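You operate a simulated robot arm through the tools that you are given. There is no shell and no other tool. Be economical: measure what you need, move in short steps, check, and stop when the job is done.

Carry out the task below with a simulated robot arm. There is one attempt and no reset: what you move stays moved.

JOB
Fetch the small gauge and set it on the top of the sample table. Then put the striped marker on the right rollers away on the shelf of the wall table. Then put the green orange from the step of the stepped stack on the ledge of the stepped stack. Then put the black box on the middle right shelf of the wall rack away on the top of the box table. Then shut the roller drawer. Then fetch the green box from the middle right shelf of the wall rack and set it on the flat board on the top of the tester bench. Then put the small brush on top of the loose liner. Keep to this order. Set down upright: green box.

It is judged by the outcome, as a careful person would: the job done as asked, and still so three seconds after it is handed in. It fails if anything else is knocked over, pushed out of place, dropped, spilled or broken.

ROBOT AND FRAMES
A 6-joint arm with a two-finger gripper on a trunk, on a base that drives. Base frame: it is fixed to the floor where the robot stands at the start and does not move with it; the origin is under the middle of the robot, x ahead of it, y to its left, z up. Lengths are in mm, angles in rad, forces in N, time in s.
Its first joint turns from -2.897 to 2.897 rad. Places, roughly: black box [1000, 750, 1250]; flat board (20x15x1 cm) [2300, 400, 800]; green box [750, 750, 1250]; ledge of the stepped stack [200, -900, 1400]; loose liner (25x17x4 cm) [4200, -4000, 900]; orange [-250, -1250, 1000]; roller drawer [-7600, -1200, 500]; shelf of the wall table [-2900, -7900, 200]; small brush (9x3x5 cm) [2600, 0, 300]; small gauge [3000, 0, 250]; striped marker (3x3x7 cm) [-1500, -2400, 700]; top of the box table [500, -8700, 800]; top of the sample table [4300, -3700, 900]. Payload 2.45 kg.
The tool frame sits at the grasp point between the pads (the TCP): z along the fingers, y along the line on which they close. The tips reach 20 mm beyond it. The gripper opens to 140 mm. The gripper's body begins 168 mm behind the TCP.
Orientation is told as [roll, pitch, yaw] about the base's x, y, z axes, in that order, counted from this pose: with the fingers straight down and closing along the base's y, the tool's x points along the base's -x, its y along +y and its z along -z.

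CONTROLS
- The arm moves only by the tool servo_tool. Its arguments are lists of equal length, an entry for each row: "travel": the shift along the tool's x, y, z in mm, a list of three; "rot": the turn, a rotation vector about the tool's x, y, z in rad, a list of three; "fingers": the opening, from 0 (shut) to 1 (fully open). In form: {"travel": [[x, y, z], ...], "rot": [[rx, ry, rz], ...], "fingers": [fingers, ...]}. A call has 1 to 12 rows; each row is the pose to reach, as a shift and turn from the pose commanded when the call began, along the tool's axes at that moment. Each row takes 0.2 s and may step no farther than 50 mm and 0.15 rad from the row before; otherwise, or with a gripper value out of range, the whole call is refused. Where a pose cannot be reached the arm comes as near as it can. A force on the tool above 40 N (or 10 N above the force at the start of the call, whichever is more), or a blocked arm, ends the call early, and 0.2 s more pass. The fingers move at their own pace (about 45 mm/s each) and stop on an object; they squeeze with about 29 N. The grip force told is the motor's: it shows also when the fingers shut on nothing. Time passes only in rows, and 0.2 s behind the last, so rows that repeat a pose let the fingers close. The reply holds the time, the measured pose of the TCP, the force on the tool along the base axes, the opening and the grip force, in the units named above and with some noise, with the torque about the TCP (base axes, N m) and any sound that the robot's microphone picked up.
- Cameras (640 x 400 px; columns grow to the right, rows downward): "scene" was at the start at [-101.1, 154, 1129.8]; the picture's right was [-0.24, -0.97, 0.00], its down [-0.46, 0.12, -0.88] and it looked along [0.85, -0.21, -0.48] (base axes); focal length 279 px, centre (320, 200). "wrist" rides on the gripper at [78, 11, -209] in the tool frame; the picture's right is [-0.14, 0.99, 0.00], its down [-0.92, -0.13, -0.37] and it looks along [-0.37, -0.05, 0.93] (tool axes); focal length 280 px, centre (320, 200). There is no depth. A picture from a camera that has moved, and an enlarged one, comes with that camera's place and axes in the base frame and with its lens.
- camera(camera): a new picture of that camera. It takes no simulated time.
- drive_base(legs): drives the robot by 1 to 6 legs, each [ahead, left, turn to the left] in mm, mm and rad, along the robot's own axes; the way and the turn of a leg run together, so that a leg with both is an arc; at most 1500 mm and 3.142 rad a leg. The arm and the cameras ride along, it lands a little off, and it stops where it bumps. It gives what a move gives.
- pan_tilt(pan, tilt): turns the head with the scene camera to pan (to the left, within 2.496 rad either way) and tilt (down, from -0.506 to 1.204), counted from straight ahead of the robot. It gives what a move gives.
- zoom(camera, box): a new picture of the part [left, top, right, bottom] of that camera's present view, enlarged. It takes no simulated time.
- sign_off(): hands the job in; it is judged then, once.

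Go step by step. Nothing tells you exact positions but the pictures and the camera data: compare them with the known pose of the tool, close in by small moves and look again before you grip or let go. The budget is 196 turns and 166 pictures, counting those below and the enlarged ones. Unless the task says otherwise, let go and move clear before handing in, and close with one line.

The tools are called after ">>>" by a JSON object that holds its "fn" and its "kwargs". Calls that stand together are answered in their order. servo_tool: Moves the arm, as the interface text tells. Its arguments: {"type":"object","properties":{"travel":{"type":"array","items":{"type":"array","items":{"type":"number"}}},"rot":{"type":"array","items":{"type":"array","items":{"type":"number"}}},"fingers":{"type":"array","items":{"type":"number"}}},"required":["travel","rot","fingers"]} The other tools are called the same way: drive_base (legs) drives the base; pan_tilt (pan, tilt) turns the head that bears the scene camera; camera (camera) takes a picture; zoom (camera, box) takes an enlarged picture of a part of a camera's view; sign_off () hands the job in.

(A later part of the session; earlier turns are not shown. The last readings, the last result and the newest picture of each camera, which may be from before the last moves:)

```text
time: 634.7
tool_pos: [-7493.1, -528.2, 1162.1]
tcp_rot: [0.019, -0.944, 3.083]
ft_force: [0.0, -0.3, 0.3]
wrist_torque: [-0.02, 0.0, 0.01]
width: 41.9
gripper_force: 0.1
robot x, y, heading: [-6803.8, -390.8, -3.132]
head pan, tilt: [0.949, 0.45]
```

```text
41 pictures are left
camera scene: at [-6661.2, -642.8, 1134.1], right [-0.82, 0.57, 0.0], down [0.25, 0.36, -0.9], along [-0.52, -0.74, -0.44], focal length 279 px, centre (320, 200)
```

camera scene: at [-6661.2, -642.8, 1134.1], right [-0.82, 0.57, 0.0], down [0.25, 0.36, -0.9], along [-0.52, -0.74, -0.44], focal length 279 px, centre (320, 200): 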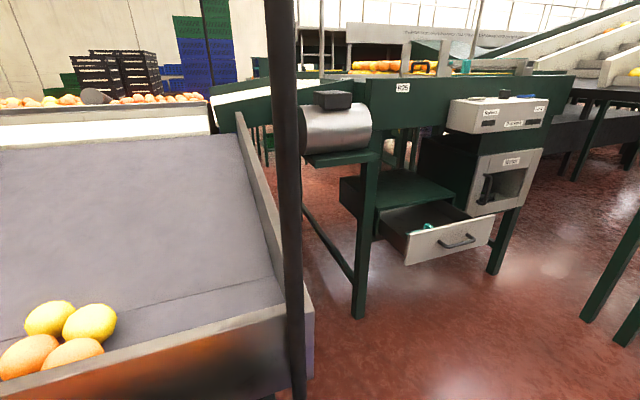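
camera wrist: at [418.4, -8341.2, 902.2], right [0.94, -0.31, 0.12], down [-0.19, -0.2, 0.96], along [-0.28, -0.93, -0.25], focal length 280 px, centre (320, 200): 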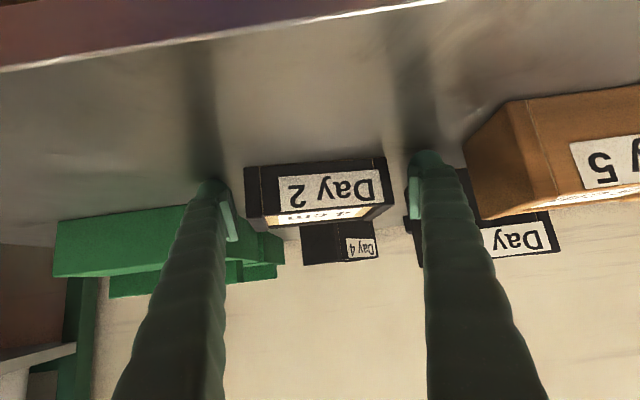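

The open drawer is visible at ≈(-7630,-1115,500), opening toward north. My base was blocked by something; looking right to see what.

>>> {"fn": "pan_tilt", "kwargs": {"pan": -0.75, "tilt": 0.7}}

>>> {"fn": "camera", "kwargs": {"camera": "scene"}}

>>> {"fn": "pan_tilt", "kwargs": {"pan": 0.3, "tilt": 0.8}}

>>> {"fn": "camera", "kwargs": {"camera": "scene"}}

```text
time: 636.4
tool_pos: [-7492.8, -526.4, 1162.8]
tcp_rot: [0.02, -0.942, 3.083]
ft_force: [0.2, -0.7, -0.5]
wrist_torque: [0.02, -0.03, 0.0]
width: 42.2
gripper_force: 0.1
robot x, y, heading: [-6800.6, -397.2, -3.127]
head pan, tilt: [-0.75, 0.7]
```

```text
40 pictures are left
camera scene: at [-6671.1, -510.3, 1111.9], right [0.67, 0.74, 0.0], down [0.48, -0.43, -0.76], along [-0.56, 0.52, -0.64], focal length 279 px, centre (320, 200)
```

scene: 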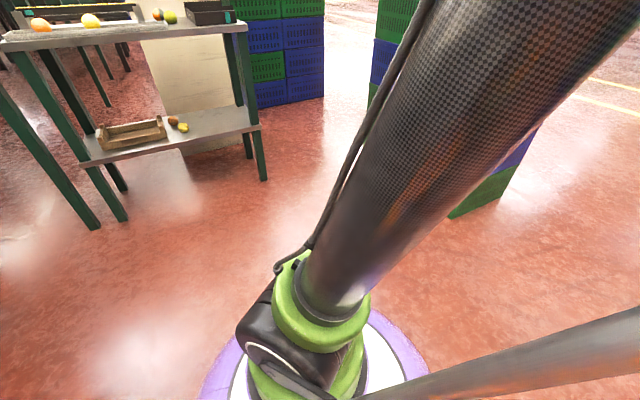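

```text
time: 637.7
tool_pos: [-7493.2, -527.3, 1163.0]
tcp_rot: [0.018, -0.943, 3.081]
ft_force: [-0.5, 0.4, 0.0]
wrist_torque: [0.02, -0.01, 0.0]
width: 42.0
gripper_force: 0.1
robot x, y, heading: [-6800.5, -396.8, -3.123]
head pan, tilt: [0.3, 0.799]
```

```text
39 pictures are left
camera scene: at [-6685.2, -592.1, 1103.7], right [-0.3, 0.95, 0.0], down [0.68, 0.22, -0.7], along [-0.66, -0.21, -0.72], focal length 279 px, centre (320, 200)
```

scene: 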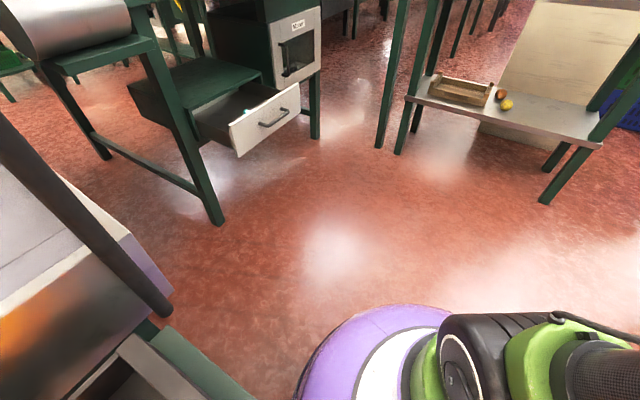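

>>> {"fn": "pan_tilt", "kwargs": {"pan": 1.3, "tilt": 0.8}}

>>> {"fn": "camera", "kwargs": {"camera": "scene"}}

```text
time: 639.0
tool_pos: [-7493.4, -527.5, 1162.1]
tcp_rot: [0.02, -0.942, 3.083]
ft_force: [-0.1, 0.6, 0.8]
wrist_torque: [0.01, -0.03, 0.01]
width: 41.9
gripper_force: 0.0
robot x, y, heading: [-6802.2, -392.5, -3.133]
head pan, tilt: [1.3, 0.799]
```

```text
38 pictures are left
camera scene: at [-6629.2, -645.5, 1103.7], right [-0.97, 0.26, 0.0], down [0.19, 0.69, -0.7], along [-0.18, -0.67, -0.72], focal length 279 px, centre (320, 200)
```

scene: 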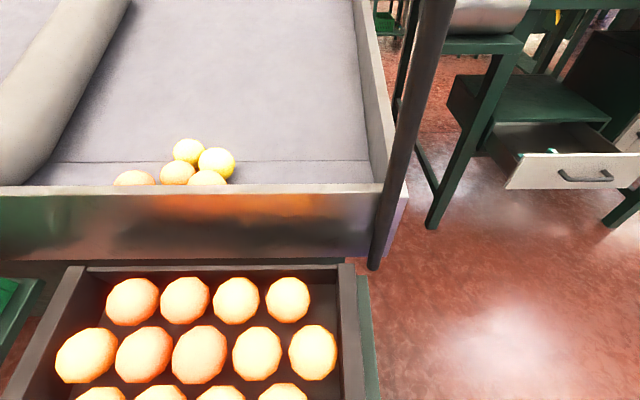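

Nothing is displaced; likely the tray edge was touched. I sidestep north, go west, and face the drawer.

>>> {"fn": "drive_base", "kwargs": {"legs": [[0, -250, 0], [600, 0, 0], [0, 0, 1.32]]}}

>>> {"fn": "pan_tilt", "kwargs": {"pan": 0.1, "tilt": 0.5}}

>>> {"fn": "camera", "kwargs": {"camera": "scene"}}

```text
time: 647.1
tool_pos: [-7449.1, -852.5, 1163.2]
tcp_rot: [0.019, -0.944, -1.884]
ft_force: [-0.2, 0.5, 0.1]
wrist_torque: [-0.01, -0.02, 0.01]
width: 42.1
gripper_force: 0.1
robot x, y, heading: [-7404.5, -146.8, -1.816]
head pan, tilt: [1.3, 0.799]
```

```text
time: 648.5
tool_pos: [-7449.7, -852.1, 1163.0]
tcp_rot: [0.018, -0.942, -1.883]
ft_force: [-0.4, -0.2, -0.8]
wrist_torque: [0.0, -0.03, 0.02]
width: 42.0
gripper_force: 0.1
robot x, y, heading: [-7404.1, -149.5, -1.813]
head pan, tilt: [0.099, 0.499]
```

```text
37 pictures are left
camera scene: at [-7200.5, -95.0, 1129.6], right [-0.99, 0.14, 0.0], down [0.07, 0.47, -0.88], along [-0.12, -0.87, -0.48], focal length 279 px, centre (320, 200)
```

scene: 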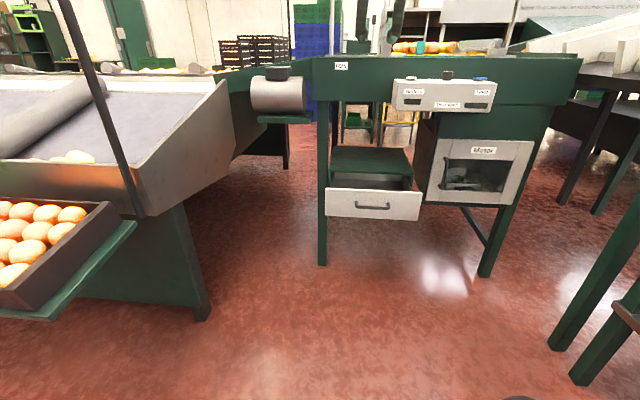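

Drawer front centre ≈(-7571,-1103,534). I'll close the fingers and bring them to just in front of the panel, above its handle.

>>> {"fn": "servo_tool", "kwargs": {"travel": [[25, -3, 37], [50, -6, 74], [75, -9, 110], [101, -12, 147], [126, -15, 184], [151, -18, 221], [176, -22, 258], [201, -25, 295], [226, -28, 331], [251, -31, 368], [277, -34, 405], [302, -37, 442]], "rot": [[0, 0, 0], [0, 0, 0], [0, 0, 0], [0, 0, 0], [0, 0, 0], [0, 0, 0], [0, 0, 0], [0, 0, 0], [0, 0, 0], [0, 0, 0], [0, 0, 0], [0, 0, 0]], "fingers": [0.1, 0, 0, 0, 0, 0, 0, 0, 0, 0, 0, 0]}}

>>> {"fn": "servo_tool", "kwargs": {"travel": [[25, -3, 37], [50, -6, 74]], "rot": [[0, 0, 0], [0, 0, 0]], "fingers": [0, 0]}}

>>> {"fn": "camera", "kwargs": {"camera": "wrist"}}

>>> {"fn": "zoom", "kwargs": {"camera": "scene", "box": [280, 100, 520, 260]}}

```text
time: 651.1
tool_pos: [-7531.6, -1015.6, 658.2]
tcp_rot: [0.02, -0.943, -1.882]
ft_force: [-1.5, 0.1, 0.7]
wrist_torque: [-0.03, 0.0, -0.02]
width: 0.0
gripper_force: 28.7
robot x, y, heading: [-7404.1, -150.8, -1.813]
head pan, tilt: [0.099, 0.499]
```

```text
time: 651.7
tool_pos: [-7542.5, -1042.7, 590.5]
tcp_rot: [0.019, -0.958, -1.879]
ft_force: [-1.3, -0.2, 38.1]
wrist_torque: [0.14, 0.29, 0.09]
width: 5.9
gripper_force: 29.0
robot x, y, heading: [-7405.9, -146.9, -1.813]
head pan, tilt: [0.099, 0.499]
stopped in row 2: the force on the tool passed its limit at 183 N (the readings are from after the stop); the commanded pose is now the measured one
```

```text
36 pictures are left
camera wrist: at [-7472.4, -838.7, 647.2], right [0.92, -0.36, 0.12], down [-0.2, -0.18, 0.96], along [-0.33, -0.91, -0.24], focal length 280 px, centre (320, 200)
```

wrist: 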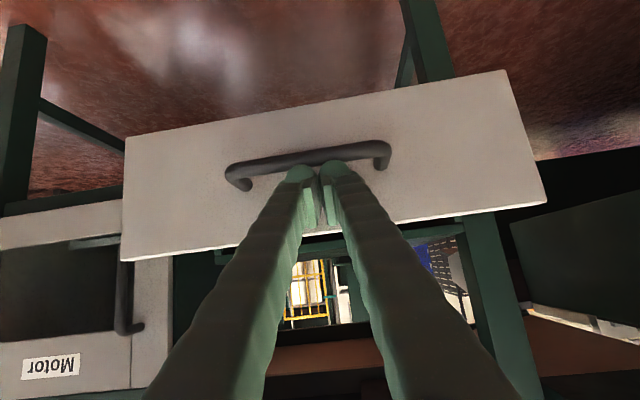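

```text
2.50 times, centred on (400, 180) of scene
camera zoom: at [-7200.4, -94.1, 1129.5], right [-0.99, 0.14, 0.0], down [0.07, 0.47, -0.88], along [-0.13, -0.87, -0.48], focal length 698 px, centre (120, 250)
```

zoom: 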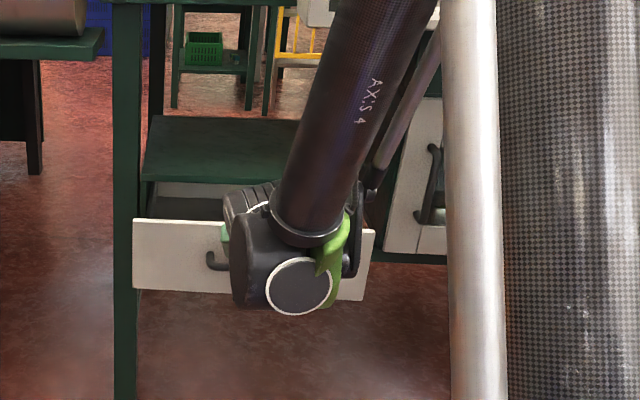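

The tip touched the drawer handle from above. Raise 10 mm to clear it, then push the panel inwards.

>>> {"fn": "servo_tool", "kwargs": {"travel": [[-8, 0, -6], [-19, 1, 10], [-33, 3, 30], [-45, 4, 47]], "rot": [[0, 0, 0], [0, 0, 0], [0, 0, 0], [0, 0, 0]], "fingers": [0, 0, 0, 0]}}

>>> {"fn": "camera", "kwargs": {"camera": "wrist"}}

```text
time: 652.7
tool_pos: [-7557.3, -1107.3, 597.4]
tcp_rot: [0.018, -0.954, -1.88]
ft_force: [0.7, 0.1, 0.2]
wrist_torque: [-0.02, 0.0, 0.03]
width: 0.2
gripper_force: 28.8
robot x, y, heading: [-7403.5, -148.8, -1.81]
head pan, tilt: [0.099, 0.499]
```

```text
34 pictures are left
camera wrist: at [-7486.5, -903.2, 655.2], right [0.92, -0.36, 0.12], down [-0.2, -0.18, 0.96], along [-0.33, -0.91, -0.24], focal length 280 px, centre (320, 200)
```

wrist: 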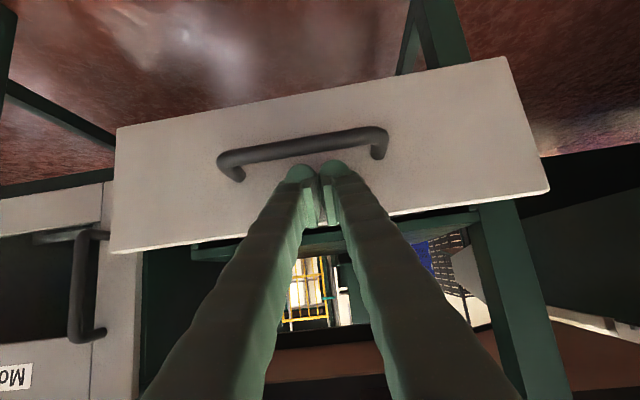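

Pushing further.

>>> {"fn": "servo_tool", "kwargs": {"travel": [[-14, 1.6, 20], [-29, 3.3, 40], [-43, 5, 60], [-58, 6.6, 81]], "rot": [[0, 0, 0], [0, 0, 0], [0, 0, 0], [0, 0, 0]], "fingers": [0, 0, 0, 0]}}

>>> {"fn": "camera", "kwargs": {"camera": "wrist"}}

```text
time: 653.7
tool_pos: [-7580.5, -1203.9, 598.3]
tcp_rot: [0.016, -0.952, -1.88]
ft_force: [-0.6, -0.5, 0.2]
wrist_torque: [0.02, 0.0, 0.04]
width: 0.1
gripper_force: 29.3
robot x, y, heading: [-7405.5, -149.3, -1.813]
head pan, tilt: [0.099, 0.499]
```

```text
33 pictures are left
camera wrist: at [-7509.3, -1000.4, 655.6], right [0.92, -0.36, 0.12], down [-0.2, -0.18, 0.96], along [-0.33, -0.91, -0.24], focal length 280 px, centre (320, 200)
```

wrist: 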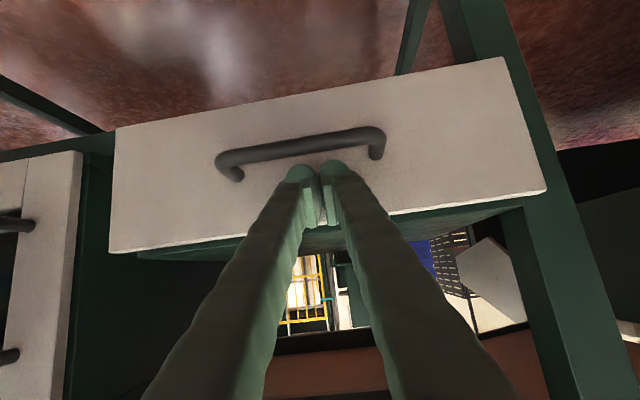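

The drawer is moving in. Continue.

>>> {"fn": "servo_tool", "kwargs": {"travel": [[-14, 1.6, 20], [-29, 3.3, 40], [-43, 5, 60]], "rot": [[0, 0, 0], [0, 0, 0], [0, 0, 0]], "fingers": [0, 0, 0]}}

>>> {"fn": "camera", "kwargs": {"camera": "wrist"}}

```text
time: 654.2
tool_pos: [-7586.6, -1231.0, 596.6]
tcp_rot: [0.015, -0.948, -1.878]
ft_force: [3.6, 11.6, 3.7]
wrist_torque: [-0.16, 0.05, 0.1]
width: 0.0
gripper_force: 29.8
robot x, y, heading: [-7405.5, -151.6, -1.814]
head pan, tilt: [0.099, 0.499]
stopped in row 2: the force on the tool passed its limit at 75 N (the readings are from after the stop); the commanded pose is now the measured one
```

```text
32 pictures are left
camera wrist: at [-7515.5, -1026.8, 656.0], right [0.92, -0.36, 0.12], down [-0.2, -0.19, 0.96], along [-0.33, -0.91, -0.25], focal length 280 px, centre (320, 200)
```

wrist: 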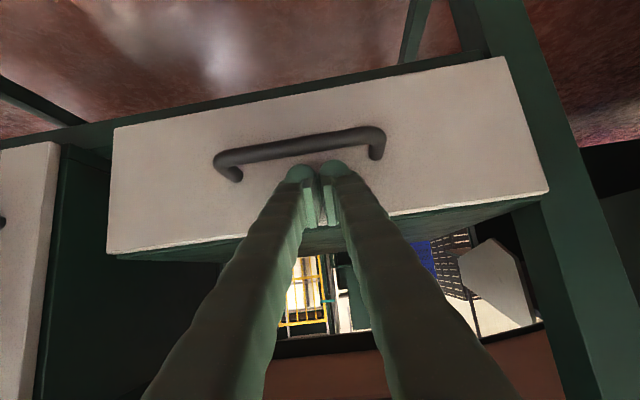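

The drawer is shut (firm stop, panel flush). Retract and raise the arm.

>>> {"fn": "servo_tool", "kwargs": {"travel": [[24, -2.6, -33], [48, -5, -66], [72, -8, -99], [95, -10, -130], [57, -10, -158], [19, -10, -186], [-19, -10, -214], [-57, -10, -242], [-95, -10, -270], [-133, -10, -298], [-171, -10, -326], [-209, -10, -354]], "rot": [[0, 0, 0], [0, 0, 0], [0, 0, 0], [0, 0, 0], [0, 0, 0], [0, 0, 0], [0, 0, 0], [0, 0, 0], [0, 0, 0], [0, 0, 0], [0, 0, 0], [0, 0, 0]], "fingers": [0, 0, 0, 0, 0, 0, 0, 0, 0, 0, 0, 0]}}

>>> {"fn": "servo_tool", "kwargs": {"travel": [[-15, 10, -46], [-30, 20, -92], [-45, 30, -138], [-75, 30, -172], [-113, 30, -200]], "rot": [[0, 0, 0], [0, 0, 0], [0, 0, 0], [0, 0, 0], [0, 0, 0]], "fingers": [0, 0.2, 0.3, 0.3, 0.3]}}

>>> {"fn": "camera", "kwargs": {"camera": "scene"}}

```text
time: 656.8
tool_pos: [-7552.0, -1069.5, 973.2]
tcp_rot: [0.015, -0.948, -1.878]
ft_force: [0.1, 0.2, 0.0]
wrist_torque: [0.02, 0.0, 0.04]
width: 0.2
gripper_force: 29.1
robot x, y, heading: [-7399.1, -146.6, -1.813]
head pan, tilt: [0.099, 0.499]
```

```text
time: 658.0
tool_pos: [-7496.1, -985.6, 1182.3]
tcp_rot: [0.016, -0.946, -1.878]
ft_force: [0.3, -1.2, -0.1]
wrist_torque: [0.0, 0.01, 0.02]
width: 42.2
gripper_force: 0.2
robot x, y, heading: [-7402.5, -147.1, -1.813]
head pan, tilt: [0.099, 0.499]
```

```text
31 pictures are left
camera scene: at [-7200.6, -95.2, 1129.6], right [-0.99, 0.14, 0.0], down [0.07, 0.47, -0.88], along [-0.12, -0.87, -0.48], focal length 279 px, centre (320, 200)
```

scene: 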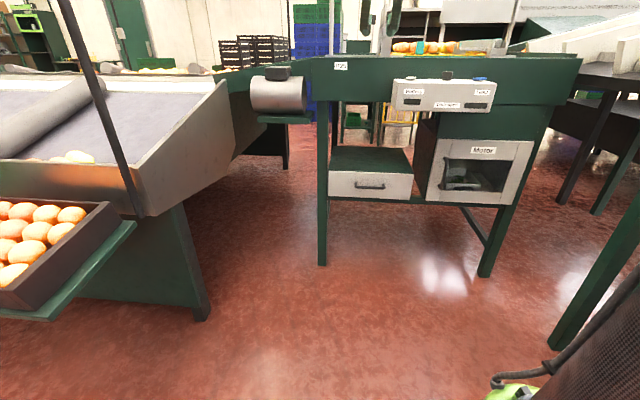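

Drawer confirmed shut. Returning east to the wall rack for the green box.

>>> {"fn": "drive_base", "kwargs": {"legs": [[0, 0, 1.813], [1450, 0, 0], [1450, -300, 0], [1400, -500, 0], [1480, -80, 0], [220, 830, 0]]}}

```text
time: 694.6
tool_pos: [-584.2, -35.4, 1180.9]
tcp_rot: [0.017, -0.948, -0.047]
ft_force: [-0.7, 0.8, 0.0]
wrist_torque: [0.02, -0.01, -0.02]
width: 41.9
gripper_force: 0.0
robot x, y, heading: [-1418.9, -164.3, 0.02]
head pan, tilt: [0.099, 0.499]
```

>>> {"fn": "servo_tool", "kwargs": {"travel": [[-3, -2, -40], [-6, -4, -80], [-9, -6, -120], [-13, -8, -160], [-16, -9, -184]], "rot": [[0, 0, 0], [0, 0, 0], [0, 0, 0], [0, 0, 0], [0, 0, 0]], "fingers": [0.5, 0.7, 0.8, 0.8, 0.8]}}

>>> {"fn": "drive_base", "kwargs": {"legs": [[1450, -140, 0], [640, -60, 0], [0, 0, 1.28]]}}

>>> {"fn": "camera", "kwargs": {"camera": "wrist"}}

```text
time: 695.8
tool_pos: [-726.8, -40.3, 1302.6]
tcp_rot: [0.016, -0.947, -0.047]
ft_force: [-0.1, 0.0, 0.0]
wrist_torque: [0.02, -0.02, -0.02]
width: 111.7
gripper_force: 0.0
robot x, y, heading: [-1417.1, -160.9, 0.024]
head pan, tilt: [0.099, 0.499]
```

```text
time: 709.4
tool_pos: [763.5, 354.2, 1302.7]
tcp_rot: [0.015, -0.947, 1.219]
ft_force: [0.8, 0.7, -0.1]
wrist_torque: [0.0, 0.0, 0.03]
width: 111.9
gripper_force: 0.2
robot x, y, heading: [673.2, -342.4, 1.285]
head pan, tilt: [0.099, 0.499]
```

```text
30 pictures are left
camera wrist: at [681.5, 156.5, 1361.5], right [-0.91, 0.4, 0.12], down [0.21, 0.18, 0.96], along [0.37, 0.9, -0.25], focal length 280 px, centre (320, 200)
```

wrist: 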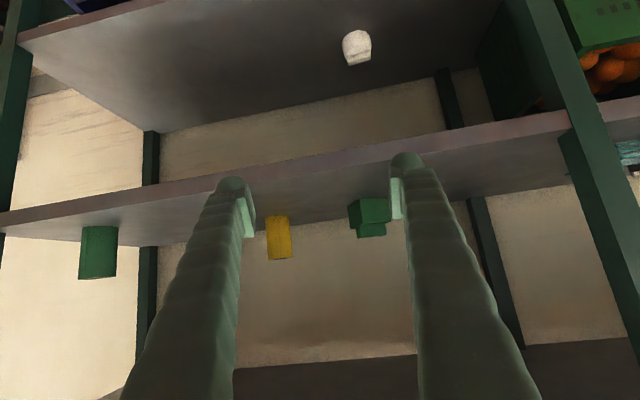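

The green box's footprint is rotated ~45°, centre ≈(820,790) on the shelf at z 1215. I move in and rotate the tool azimuth to 0.79 to grip on flats.

>>> {"fn": "drive_base", "kwargs": {"legs": [[150, 0, 0]]}}

>>> {"fn": "servo_tool", "kwargs": {"travel": [[-16, 20, 26], [-31, 41, 52], [-47, 61, 77], [-62, 82, 103], [-78, 102, 129]], "rot": [[0.07, 0, 0.05], [0.14, 0, 0.1], [0.21, 0, 0.151], [0.279, 0, 0.201], [0.349, 0, 0.251]], "fingers": [0.9, 1, 1, 1, 1]}}

>>> {"fn": "camera", "kwargs": {"camera": "wrist"}}

```text
time: 710.8
tool_pos: [807.7, 496.6, 1303.4]
tcp_rot: [0.016, -0.946, 1.216]
ft_force: [-0.1, -0.6, 0.3]
wrist_torque: [0.0, -0.02, 0.0]
width: 111.8
gripper_force: 0.1
robot x, y, heading: [714.2, -196.7, 1.282]
head pan, tilt: [0.099, 0.499]
```

```text
time: 712.0
tool_pos: [761.4, 674.4, 1293.5]
tcp_rot: [0.017, -0.945, 0.786]
ft_force: [-0.5, -1.5, 0.4]
wrist_torque: [0.04, 0.09, 0.16]
width: 139.7
gripper_force: 0.0
robot x, y, heading: [713.1, -201.0, 1.282]
head pan, tilt: [0.099, 0.499]
```

```text
29 pictures are left
camera wrist: at [603.0, 527.5, 1352.2], right [-0.65, 0.75, 0.12], down [0.27, 0.08, 0.96], along [0.71, 0.66, -0.25], focal length 280 px, centre (320, 200)
```

wrist: 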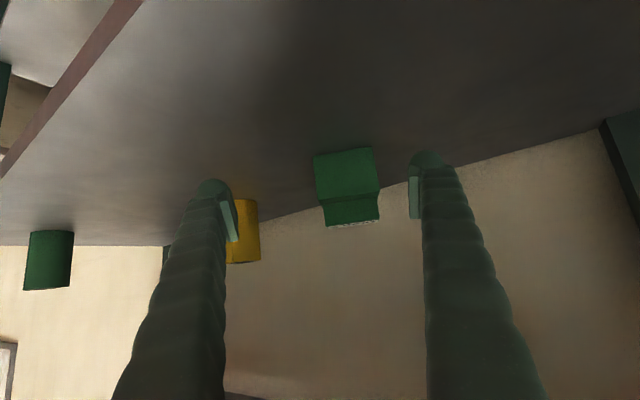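

Face-on now. Shift left 32 mm, down to grip height; check.

>>> {"fn": "servo_tool", "kwargs": {"travel": [[10, 16, 26], [20, 32, 52]], "rot": [[0, 0, 0], [0, 0, 0]], "fingers": [1, 1]}}

>>> {"fn": "zoom", "kwargs": {"camera": "wrist", "box": [160, 80, 480, 280]}}

```text
time: 712.6
tool_pos: [759.3, 717.6, 1245.7]
tcp_rot: [0.016, -0.943, 0.786]
ft_force: [-0.5, -1.1, 0.1]
wrist_torque: [-0.02, 0.0, 0.03]
width: 140.1
gripper_force: 0.1
robot x, y, heading: [715.3, -197.0, 1.286]
head pan, tilt: [0.099, 0.499]
```

```text
2.00 times, centred on (320, 180) of wrist
camera zoom: at [601.0, 571.4, 1304.7], right [-0.65, 0.75, 0.12], down [0.27, 0.08, 0.96], along [0.71, 0.66, -0.25], focal length 561 px, centre (320, 240)
```

zoom: 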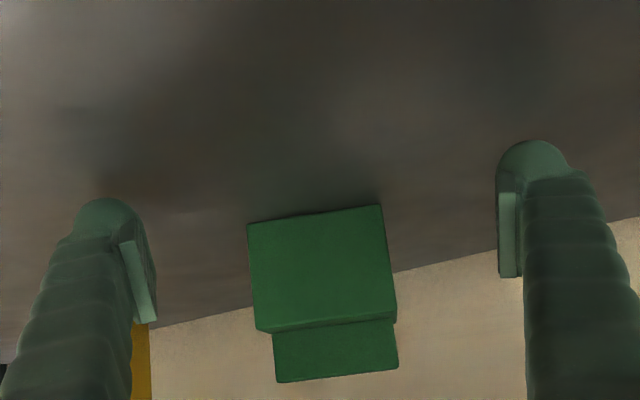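

Centred. Advance 108 mm and close.

>>> {"fn": "servo_tool", "kwargs": {"travel": [[-21, 0, 29], [-42, 0, 58], [-63, 0, 87], [-63, 0, 87], [-63, 0, 87], [-63, 0, 87], [-63, 0, 87]], "rot": [[0, 0, 0], [0, 0, 0], [0, 0, 0], [0, 0, 0], [0, 0, 0], [0, 0, 0], [0, 0, 0]], "fingers": [1, 1, 1, 0.8, 0.6, 0.4, 0.3]}}

>>> {"fn": "zoom", "kwargs": {"camera": "wrist", "box": [160, 80, 480, 280]}}

```text
time: 714.2
tool_pos: [834.2, 795.8, 1245.3]
tcp_rot: [0.016, -0.943, 0.786]
ft_force: [1.1, 0.4, 1.4]
wrist_torque: [-0.09, -0.02, 0.09]
width: 76.0
gripper_force: 15.9
robot x, y, heading: [711.2, -200.3, 1.284]
head pan, tilt: [0.099, 0.499]
```

```text
2.00 times, centred on (320, 180) of wrist
camera zoom: at [676.1, 648.5, 1304.8], right [-0.65, 0.75, 0.12], down [0.27, 0.08, 0.96], along [0.71, 0.66, -0.25], focal length 561 px, centre (320, 240)
```

zoom: 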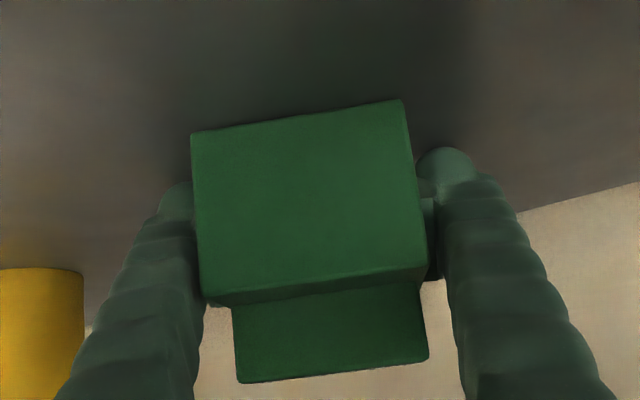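

Gripped at 76 mm. Lift.

>>> {"fn": "servo_tool", "kwargs": {"travel": [[0, 0, 0], [-16, 0, -12], [-36, 0, -26]], "rot": [[0, 0, 0], [0, 0, 0], [0, 0, 0]], "fingers": [0.2, 0.2, 0.2]}}

>>> {"fn": "servo_tool", "kwargs": {"travel": [[20, 4, -34], [40, 9, -69], [61, 13, -103], [81, 18, -137], [101, 22, -171], [121, 26, -205]], "rot": [[0, 0, 0], [0, 0, 0], [0, 0, 0], [0, 0, 0], [0, 0, 0], [0, 0, 0]], "fingers": [0.2, 0.2, 0.2, 0.2, 0.2, 0.2]}}

>>> {"fn": "camera", "kwargs": {"camera": "wrist"}}

```text
time: 715.0
tool_pos: [832.6, 795.7, 1290.3]
tcp_rot: [0.015, -0.945, 0.788]
ft_force: [-0.6, 0.1, -1.0]
wrist_torque: [0.01, -0.01, -0.01]
width: 74.8
gripper_force: 29.1
robot x, y, heading: [713.1, -199.8, 1.281]
head pan, tilt: [0.099, 0.499]
```

```text
time: 716.4
tool_pos: [650.3, 641.9, 1313.2]
tcp_rot: [0.017, -0.945, 0.788]
ft_force: [1.2, 0.6, -1.6]
wrist_torque: [0.0, -0.03, 0.04]
width: 75.0
gripper_force: 28.6
robot x, y, heading: [714.1, -196.7, 1.284]
head pan, tilt: [0.099, 0.499]
```

```text
26 pictures are left
camera wrist: at [491.8, 496.6, 1372.5], right [-0.65, 0.75, 0.12], down [0.27, 0.08, 0.96], along [0.71, 0.66, -0.25], focal length 280 px, centre (320, 200)
```

wrist: 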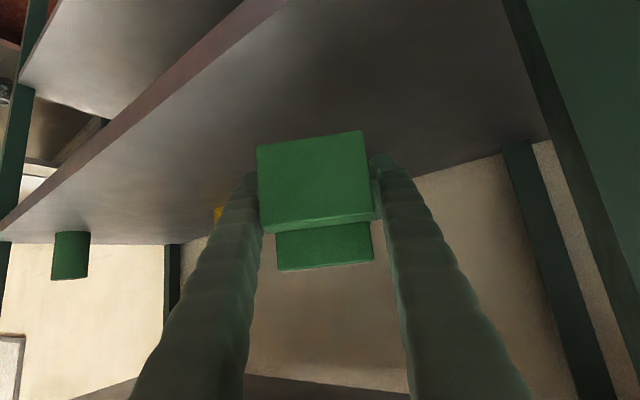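

Held firmly. Pull the arm back out of the rack, turn right, and drive to the west end of the tester bench.

>>> {"fn": "servo_tool", "kwargs": {"travel": [[14, -38, -19], [28, -75, -38], [42, -113, -58], [55, -151, -77], [69, -188, -96], [83, -226, -115]], "rot": [[0, 0, 0], [0, 0, 0], [0, 0, 0], [0, 0, 0], [0, 0, 0], [0, 0, 0]], "fingers": [0.2, 0.2, 0.2, 0.2, 0.2, 0.2]}}

>>> {"fn": "drive_base", "kwargs": {"legs": [[0, 0, -0.811], [680, -205, 0]]}}

>>> {"fn": "pan_tilt", "kwargs": {"pan": 0.1, "tilt": 0.5}}

>>> {"fn": "camera", "kwargs": {"camera": "scene"}}

>>> {"fn": "camera", "kwargs": {"camera": "wrist"}}

```text
time: 717.8
tool_pos: [714.7, 384.2, 1311.6]
tcp_rot: [0.014, -0.945, 0.787]
ft_force: [-1.7, 0.7, -1.8]
wrist_torque: [-0.03, -0.03, -0.09]
width: 74.4
gripper_force: 29.3
robot x, y, heading: [715.2, -198.5, 1.285]
head pan, tilt: [0.099, 0.499]
```

```text
time: 723.8
tool_pos: [1830.6, 323.8, 1310.0]
tcp_rot: [0.016, -0.945, -0.023]
ft_force: [0.5, 0.3, -0.3]
wrist_torque: [0.01, -0.06, -0.01]
width: 74.6
gripper_force: 28.7
robot x, y, heading: [1408.1, -77.3, 0.472]
head pan, tilt: [0.099, 0.499]
```

```text
time: 724.4
tool_pos: [1830.1, 324.7, 1309.8]
tcp_rot: [0.015, -0.944, -0.024]
ft_force: [0.3, 0.1, -1.5]
wrist_torque: [0.01, -0.05, 0.05]
width: 74.7
gripper_force: 28.8
robot x, y, heading: [1414.9, -75.2, 0.474]
head pan, tilt: [0.099, 0.499]
```

```text
25 pictures are left
camera scene: at [1237.3, 43.6, 1129.6], right [0.54, -0.84, 0.0], down [-0.4, -0.26, -0.88], along [0.74, 0.48, -0.48], focal length 279 px, centre (320, 200)
```

scene: 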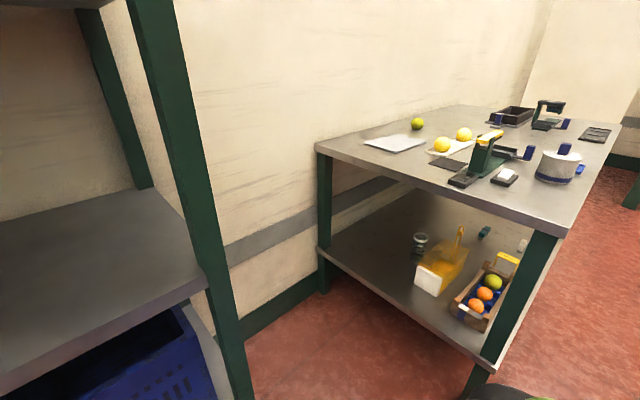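

```text
24 pictures are left
camera wrist: at [1614.7, 338.1, 1370.4], right [0.09, 0.99, 0.12], down [0.24, -0.14, 0.96], along [0.97, -0.06, -0.25], focal length 280 px, centre (320, 200)
```

wrist: 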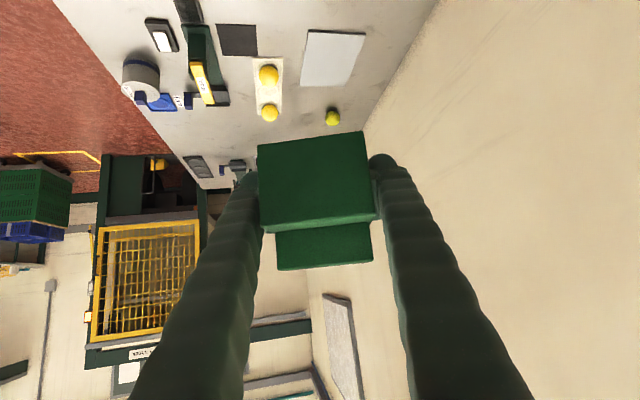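

The board's centre is ≈(2279,375); nothing is in the way. Bringing the box over it.

>>> {"fn": "servo_tool", "kwargs": {"travel": [[5, 4, 43], [10, 9, 86], [15, 13, 129], [20, 17, 172], [25, 22, 215], [30, 26, 258], [35, 30, 301], [40, 35, 344], [45, 39, 387], [50, 44, 430], [55, 48, 473], [60, 52, 516]], "rot": [[0, 0, 0], [0, 0, 0], [0, 0, 0], [0, 0, 0], [0, 0, 0], [0, 0, 0], [0, 0, 0], [0, 0, 0], [0, 0, 0], [0, 0, 0], [0, 0, 0], [0, 0, 0]], "fingers": [0.2, 0.2, 0.2, 0.2, 0.2, 0.2, 0.2, 0.2, 0.2, 0.2, 0.2, 0.2]}}

>>> {"fn": "servo_tool", "kwargs": {"travel": [[5, 4, 43], [10, 9, 86]], "rot": [[0, 0, 0], [0, 0, 0]], "fingers": [0.2, 0.2]}}

>>> {"fn": "camera", "kwargs": {"camera": "wrist"}}

>>> {"fn": "zoom", "kwargs": {"camera": "scene", "box": [320, 70, 560, 220]}}

```text
time: 727.0
tool_pos: [2215.9, 375.3, 961.2]
tcp_rot: [0.016, -0.944, -0.023]
ft_force: [-0.5, -0.5, -1.2]
wrist_torque: [0.04, -0.07, 0.01]
width: 74.5
gripper_force: 28.7
robot x, y, heading: [1408.8, -73.0, 0.473]
head pan, tilt: [0.099, 0.499]
```

```text
time: 727.6
tool_pos: [2279.6, 385.9, 902.1]
tcp_rot: [0.016, -0.944, -0.021]
ft_force: [-0.8, 0.6, -1.6]
wrist_torque: [0.01, -0.02, 0.01]
width: 74.4
gripper_force: 29.4
robot x, y, heading: [1410.2, -76.6, 0.474]
head pan, tilt: [0.099, 0.499]
```

```text
23 pictures are left
camera wrist: at [2062.9, 399.0, 962.1], right [0.09, 0.99, 0.12], down [0.24, -0.14, 0.96], along [0.97, -0.06, -0.25], focal length 280 px, centre (320, 200)
```

wrist: 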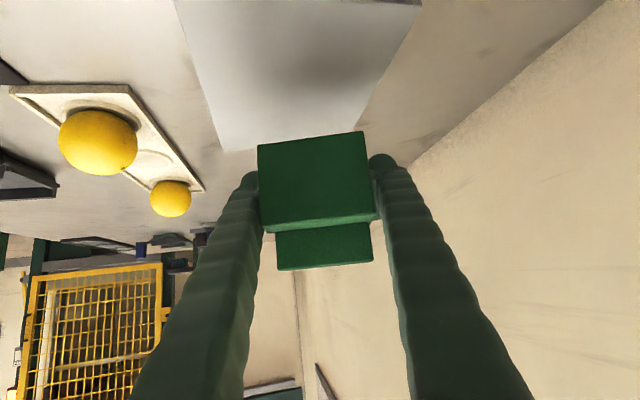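

```text
2.67 times, centred on (440, 145) of scene
camera zoom: at [1237.3, 43.5, 1129.6], right [0.54, -0.84, 0.0], down [-0.4, -0.26, -0.88], along [0.74, 0.48, -0.48], focal length 745 px, centre (0, 347)
```

zoom: 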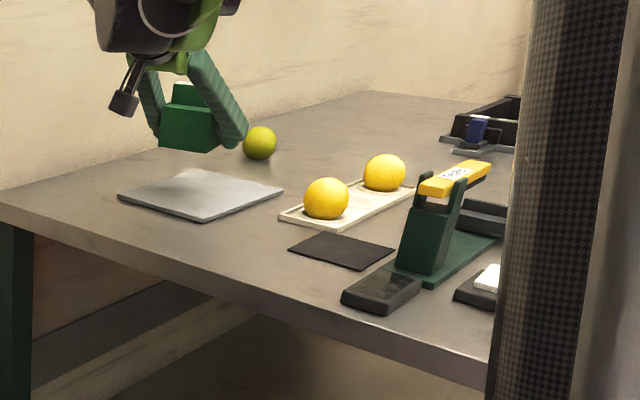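

The box projects onto the board centre. Lowering gently.

>>> {"fn": "servo_tool", "kwargs": {"travel": [[12, -3, 9], [24, -6, 18], [36, -6, 26]], "rot": [[0, 0, 0], [0, 0, 0], [0, 0, 0]], "fingers": [0.2, 0.2, 0.2]}}

>>> {"fn": "servo_tool", "kwargs": {"travel": [[2.4, 0, 1.8], [4.8, 0, 3.6], [7.2, 0, 5.4], [9.6, 0, 7.2]], "rot": [[0, 0, 0], [0, 0, 0], [0, 0, 0], [0, 0, 0]], "fingers": [0.2, 0.2, 0.2, 0.2]}}

```text
time: 728.4
tool_pos: [2277.7, 379.7, 857.1]
tcp_rot: [0.017, -0.944, -0.023]
ft_force: [1.2, -0.6, -1.8]
wrist_torque: [-0.01, -0.05, -0.02]
width: 74.6
gripper_force: 28.7
robot x, y, heading: [1406.7, -75.5, 0.473]
head pan, tilt: [0.099, 0.499]
```

```text
time: 729.4
tool_pos: [2277.8, 380.1, 843.5]
tcp_rot: [0.016, -0.945, -0.024]
ft_force: [-0.2, -0.3, -0.7]
wrist_torque: [-0.03, -0.07, 0.02]
width: 74.6
gripper_force: 28.9
robot x, y, heading: [1408.2, -76.8, 0.475]
head pan, tilt: [0.099, 0.499]
```

>>> {"fn": "servo_tool", "kwargs": {"travel": [[2.4, 0, 1.8], [4.8, 0, 3.6], [7.2, 0, 5.4], [9.6, 0, 7.2]], "rot": [[0, 0, 0], [0, 0, 0], [0, 0, 0], [0, 0, 0]], "fingers": [0.2, 0.2, 0.2, 0.2]}}

>>> {"fn": "camera", "kwargs": {"camera": "wrist"}}

```text
time: 730.4
tool_pos: [2278.9, 380.0, 833.1]
tcp_rot: [0.016, -0.942, -0.021]
ft_force: [0.4, 0.2, 6.9]
wrist_torque: [-0.28, 0.07, 0.02]
width: 74.3
gripper_force: 29.0
robot x, y, heading: [1409.3, -76.4, 0.48]
head pan, tilt: [0.099, 0.499]
```

```text
21 pictures are left
camera wrist: at [2062.3, 392.8, 893.2], right [0.09, 0.99, 0.12], down [0.24, -0.14, 0.96], along [0.97, -0.06, -0.25], focal length 280 px, centre (320, 200)
```

wrist: 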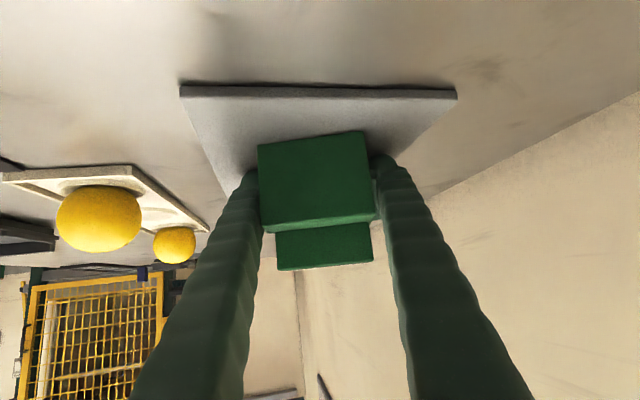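

Contact beginning, box well on the board. A couple more millimetres, then release.

>>> {"fn": "servo_tool", "kwargs": {"travel": [[1, 0, 0.7], [1.6, 0, 1.2], [1.6, 0, 1.2], [1.6, 0, 1.2], [1.6, 0, 1.2], [1.6, 0, 1.2], [1.6, 0, 1.2]], "rot": [[0, 0, 0], [0, 0, 0], [0, 0, 0], [0, 0, 0], [0, 0, 0], [0, 0, 0], [0, 0, 0]], "fingers": [0.2, 0.2, 0.55, 0.65, 0.8, 0.8, 0.8]}}

>>> {"fn": "servo_tool", "kwargs": {"travel": [[24, 0, -32], [48, 0, -65], [72, 0, -97], [80, 0, -130], [42, 0, -158], [4, 0, -186], [-34, 0, -213], [-72, 0, -240], [-110, 0, -268]], "rot": [[0, 0, 0], [0, 0, 0], [0, 0, 0], [0, 0, 0], [0, 0, 0], [0, 0, 0], [0, 0, 0], [0, 0, 0], [0, 0, 0]], "fingers": [0.8, 0.8, 0.8, 0.8, 0.8, 0.8, 0.8, 0.8, 0.8]}}

>>> {"fn": "zoom", "kwargs": {"camera": "scene", "box": [320, 70, 560, 220]}}

```text
time: 732.0
tool_pos: [2277.9, 380.6, 831.5]
tcp_rot: [0.016, -0.945, -0.022]
ft_force: [0.6, 0.2, 0.1]
wrist_torque: [0.01, 0.0, 0.02]
width: 112.1
gripper_force: 0.0
robot x, y, heading: [1413.5, -78.3, 0.47]
head pan, tilt: [0.099, 0.499]
```

```text
time: 734.0
tool_pos: [2126.0, 377.2, 1078.3]
tcp_rot: [0.016, -0.945, -0.023]
ft_force: [-0.2, 0.6, -0.1]
wrist_torque: [-0.02, 0.02, -0.02]
width: 112.0
gripper_force: 0.1
robot x, y, heading: [1407.0, -77.1, 0.474]
head pan, tilt: [0.099, 0.499]
```

```text
2.67 times, centred on (440, 145) of scene
camera zoom: at [1237.4, 43.7, 1129.6], right [0.54, -0.84, 0.0], down [-0.4, -0.26, -0.88], along [0.74, 0.48, -0.48], focal length 745 px, centre (0, 347)
```

zoom: 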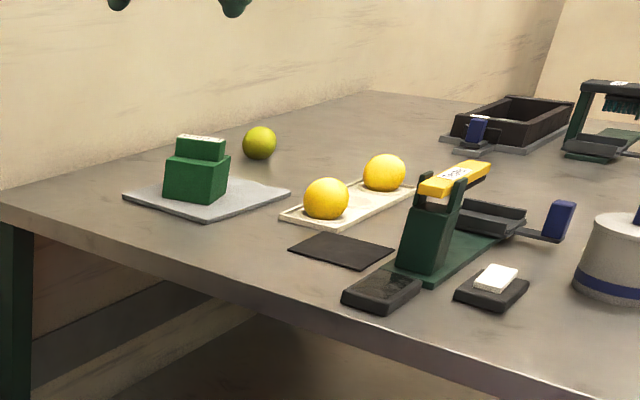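

Green box stands upright on the board. Now the brush on the lower shelf: drive round to the aisle side, facing it from ~950 mm off the edge.

>>> {"fn": "drive_base", "kwargs": {"legs": [[0, 0, -0.474], [600, -870, 0], [330, -275, 0], [0, 0, 1.326]]}}

>>> {"fn": "servo_tool", "kwargs": {"travel": [[0, 0, 0], [0, 0, 0], [0, 0, 0], [0, 0, 0]], "rot": [[-0.101, 0, -0.073], [-0.202, 0, -0.146], [-0.304, 0, -0.219], [-0.403, 0, -0.291]], "fingers": [0.8, 0.8, 0.8, 0.8]}}

>>> {"fn": "pan_tilt", "kwargs": {"pan": 0.0, "tilt": 0.6}}

>>> {"fn": "camera", "kwargs": {"camera": "scene"}}

```text
time: 746.2
tool_pos: [2477.1, -385.2, 1077.9]
tcp_rot: [0.016, -0.943, 0.814]
ft_force: [-0.1, 0.1, -0.3]
wrist_torque: [0.01, -0.01, -0.01]
width: 111.7
gripper_force: 0.1
robot x, y, heading: [2333.5, -1219.3, 1.306]
head pan, tilt: [0.099, 0.499]
```

```text
time: 747.2
tool_pos: [2476.2, -385.1, 1078.3]
tcp_rot: [0.019, -0.951, 1.311]
ft_force: [-0.2, 0.0, -0.3]
wrist_torque: [-0.05, -0.01, -0.03]
width: 111.8
gripper_force: 0.2
robot x, y, heading: [2331.5, -1221.8, 1.309]
head pan, tilt: [0.099, 0.499]
```

```text
time: 747.9
tool_pos: [2477.9, -384.7, 1078.0]
tcp_rot: [0.013, -0.948, 1.309]
ft_force: [-0.2, -0.5, -0.1]
wrist_torque: [0.01, 0.06, 0.01]
width: 112.1
gripper_force: 0.1
robot x, y, heading: [2330.3, -1220.5, 1.309]
head pan, tilt: [0.0, 0.6]
```

```text
19 pictures are left
camera scene: at [2138.3, -1271.6, 1120.6], right [0.97, -0.26, 0.0], down [-0.15, -0.55, -0.83], along [0.21, 0.8, -0.56], focal length 279 px, centre (320, 200)
```

scene: 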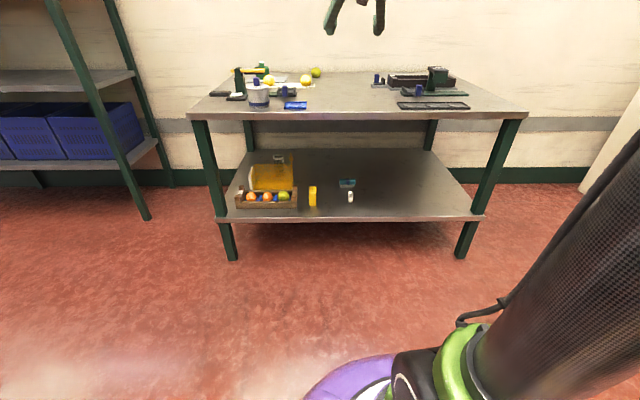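

Reduce the tilt to 0.70 (steeper, so the camera clears the white item in front of the brush) and descend outside the edge.

>>> {"fn": "servo_tool", "kwargs": {"travel": [[0, 0, 0], [0, 0, 0]], "rot": [[0, 0.124, 0], [0, 0.248, 0]], "fingers": [0.8, 0.85]}}

>>> {"fn": "servo_tool", "kwargs": {"travel": [[29, -5, 35], [58, -10, 70], [87, -15, 104], [116, -20, 139], [145, -25, 174], [174, -30, 209], [203, -35, 243], [232, -40, 278], [261, -45, 313], [290, -50, 348], [319, -55, 383], [348, -60, 417]], "rot": [[0, 0, 0], [0, 0, 0], [0, 0, 0], [0, 0, 0], [0, 0, 0], [0, 0, 0], [0, 0, 0], [0, 0, 0], [0, 0, 0], [0, 0, 0], [0, 0, 0], [0, 0, 0]], "fingers": [0.85, 0.85, 0.85, 0.85, 0.85, 0.85, 0.85, 0.85, 0.85, 0.85, 0.85, 0.85]}}

>>> {"fn": "servo_tool", "kwargs": {"travel": [[29, 0, 35], [58, 0, 70], [71, 0, 85]], "rot": [[0, 0, 0], [0, 0, 0], [0, 0, 0]], "fingers": [0.85, 0.85, 0.85]}}

>>> {"fn": "camera", "kwargs": {"camera": "wrist"}}

```text
time: 748.5
tool_pos: [2478.3, -385.2, 1078.0]
tcp_rot: [0.013, -0.701, 1.315]
ft_force: [0.5, 0.0, 0.3]
wrist_torque: [0.01, 0.01, -0.02]
width: 118.9
gripper_force: 0.0
robot x, y, heading: [2333.2, -1222.2, 1.308]
head pan, tilt: [0.0, 0.6]
```

```text
time: 751.1
tool_pos: [2531.9, -396.8, 535.3]
tcp_rot: [0.01, -0.702, 1.317]
ft_force: [-1.3, 0.2, 0.0]
wrist_torque: [0.02, -0.02, -0.01]
width: 119.4
gripper_force: 0.1
robot x, y, heading: [2332.2, -1224.4, 1.307]
head pan, tilt: [0.0, 0.6]
```

```text
time: 751.9
tool_pos: [2530.7, -395.9, 423.8]
tcp_rot: [0.01, -0.701, 1.317]
ft_force: [0.2, 0.6, -0.5]
wrist_torque: [0.04, -0.02, 0.03]
width: 119.0
gripper_force: 0.0
robot x, y, heading: [2335.7, -1215.8, 1.311]
head pan, tilt: [0.0, 0.6]
```

```text
18 pictures are left
camera wrist: at [2473.0, -580.8, 533.3], right [-0.93, 0.34, 0.1], down [0.25, 0.42, 0.87], along [0.26, 0.84, -0.48], focal length 280 px, centre (320, 200)
```

wrist: 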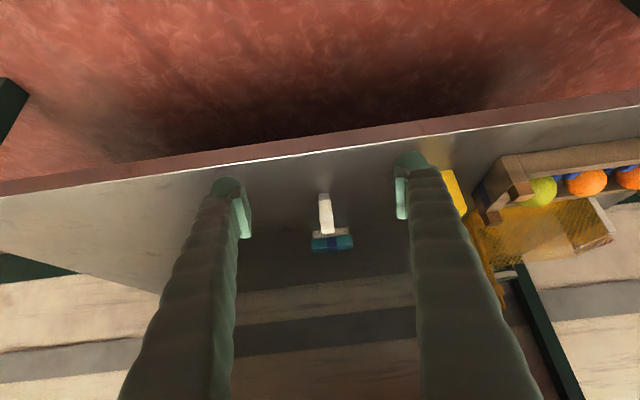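

Lined up directly. Advance 300 mm at this height (fingers pass above the white item) and check arm clearance.

>>> {"fn": "servo_tool", "kwargs": {"travel": [[-33, 0, 28], [-66, 0, 55], [-98, 0, 83], [-131, 0, 110], [-164, 0, 138], [-197, 0, 166], [-230, 0, 193]], "rot": [[0, 0, 0], [0, 0, 0], [0, 0, 0], [0, 0, 0], [0, 0, 0], [0, 0, 0], [0, 0, 0]], "fingers": [1, 1, 1, 1, 1, 1, 1]}}

>>> {"fn": "camera", "kwargs": {"camera": "scene"}}

>>> {"fn": "camera", "kwargs": {"camera": "wrist"}}

```text
time: 753.5
tool_pos: [2604.1, -104.3, 425.6]
tcp_rot: [0.011, -0.7, 1.316]
ft_force: [0.1, -0.5, 0.7]
wrist_torque: [-0.01, -0.01, -0.01]
width: 139.8
gripper_force: 0.1
robot x, y, heading: [2331.5, -1223.3, 1.304]
head pan, tilt: [0.0, 0.6]
```

```text
17 pictures are left
camera scene: at [2138.4, -1271.4, 1120.6], right [0.97, -0.26, 0.0], down [-0.15, -0.55, -0.82], along [0.21, 0.8, -0.57], focal length 279 px, centre (320, 200)
```

scene: 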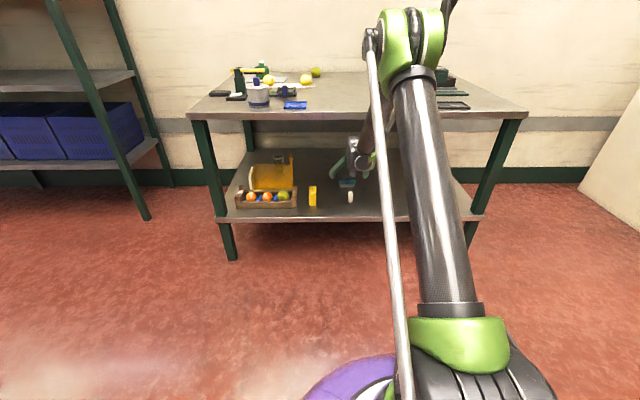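

```text
16 pictures are left
camera wrist: at [2546.4, -289.5, 535.1], right [-0.93, 0.34, 0.1], down [0.25, 0.42, 0.87], along [0.26, 0.84, -0.48], focal length 280 px, centre (320, 200)
```

wrist: 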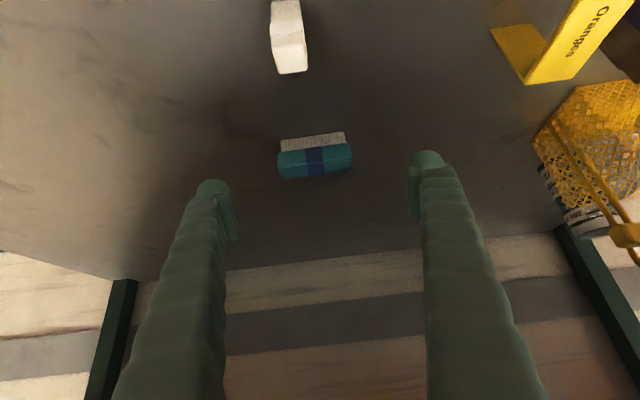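

Past the white item. Now descend diagonally to straddle the brush ends.

>>> {"fn": "servo_tool", "kwargs": {"travel": [[-9, -1, 34], [-16, -2, 69], [-22, -4, 103], [-28, -5, 135]], "rot": [[0, 0, 0], [0, 0, 0], [0, 0, 0], [0, 0, 0]], "fingers": [1, 1, 1, 1]}}

>>> {"fn": "zoom", "kwargs": {"camera": "wrist", "box": [160, 80, 480, 280]}}

```text
time: 754.5
tool_pos: [2634.7, 0.1, 337.8]
tcp_rot: [0.012, -0.699, 1.317]
ft_force: [-0.1, 0.2, 0.0]
wrist_torque: [0.01, -0.02, 0.01]
width: 139.7
gripper_force: 0.0
robot x, y, heading: [2335.4, -1221.0, 1.304]
head pan, tilt: [0.0, 0.6]
```

```text
2.00 times, centred on (320, 180) of wrist
camera zoom: at [2576.8, -185.3, 448.2], right [-0.93, 0.34, 0.1], down [0.25, 0.42, 0.87], along [0.26, 0.84, -0.48], focal length 561 px, centre (320, 240)
```

zoom: 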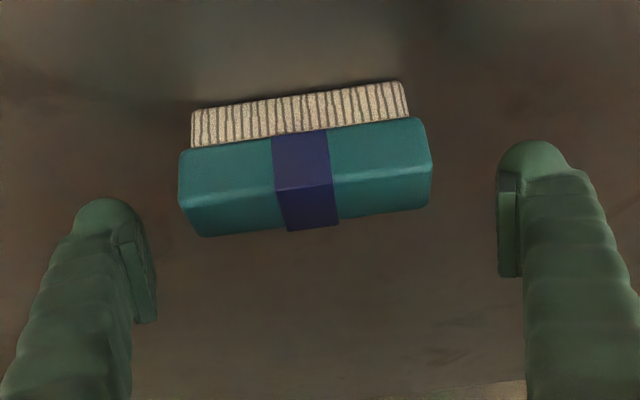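

The brush is ~20 mm nearer than the TCP; back off 20 mm and close.

>>> {"fn": "servo_tool", "kwargs": {"travel": [[15, 0, -13], [15, 0, -13], [15, 0, -13], [15, 0, -13], [15, 0, -13]], "rot": [[0, 0, 0], [0, 0, 0], [0, 0, 0], [0, 0, 0], [0, 0, 0]], "fingers": [1, 0.8, 0.6, 0.4, 0.4]}}

>>> {"fn": "zoom", "kwargs": {"camera": "wrist", "box": [160, 80, 480, 280]}}

```text
time: 755.7
tool_pos: [2630.7, -20.7, 339.2]
tcp_rot: [0.012, -0.699, 1.316]
ft_force: [0.2, 0.0, 0.7]
wrist_torque: [-0.05, 0.02, -0.02]
width: 91.8
gripper_force: 28.8
robot x, y, heading: [2333.9, -1219.3, 1.305]
head pan, tilt: [0.0, 0.6]
```

```text
2.00 times, centred on (320, 180) of wrist
camera zoom: at [2572.3, -205.4, 448.9], right [-0.93, 0.34, 0.1], down [0.25, 0.42, 0.87], along [0.26, 0.84, -0.48], focal length 561 px, centre (320, 240)
```

zoom: 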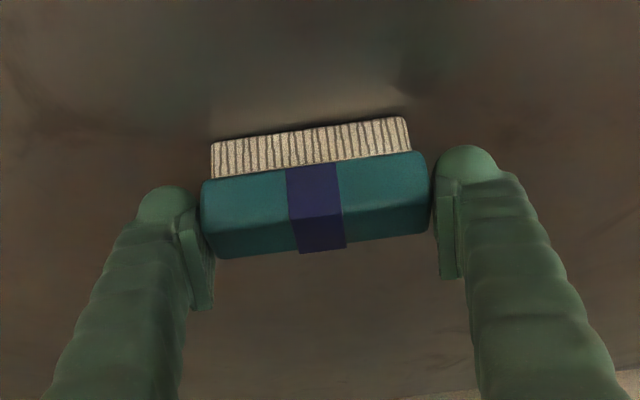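

Gripped at 92 mm. Lift 90 mm and back the base out.

>>> {"fn": "servo_tool", "kwargs": {"travel": [[-19, 0, -23], [-38, 0, -46], [-58, 0, -69]], "rot": [[0, 0, 0], [0, 0, 0], [0, 0, 0]], "fingers": [0.4, 0.4, 0.4]}}

>>> {"fn": "drive_base", "kwargs": {"legs": [[-370, 0, 0]]}}

>>> {"fn": "camera", "kwargs": {"camera": "wrist"}}

```text
time: 756.5
tool_pos: [2630.4, -19.1, 428.3]
tcp_rot: [0.01, -0.699, 1.316]
ft_force: [-0.1, 0.4, 0.1]
wrist_torque: [0.0, 0.0, -0.05]
width: 91.9
gripper_force: 28.8
robot x, y, heading: [2333.3, -1221.9, 1.308]
head pan, tilt: [0.0, 0.6]
```

```text
time: 758.9
tool_pos: [2532.6, -378.9, 428.9]
tcp_rot: [0.011, -0.699, 1.318]
ft_force: [0.2, 0.6, -0.2]
wrist_torque: [0.02, -0.03, -0.01]
width: 91.8
gripper_force: 28.8
robot x, y, heading: [2236.2, -1582.1, 1.316]
head pan, tilt: [0.0, 0.6]
```

```text
13 pictures are left
camera wrist: at [2474.1, -564.1, 539.0], right [-0.93, 0.34, 0.1], down [0.24, 0.42, 0.87], along [0.26, 0.84, -0.48], focal length 280 px, centre (320, 200)
```

wrist: 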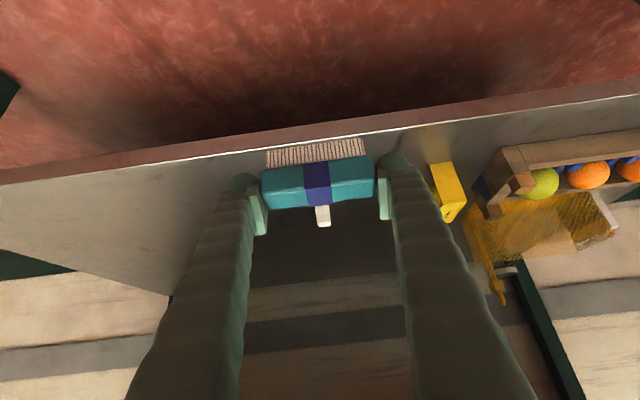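

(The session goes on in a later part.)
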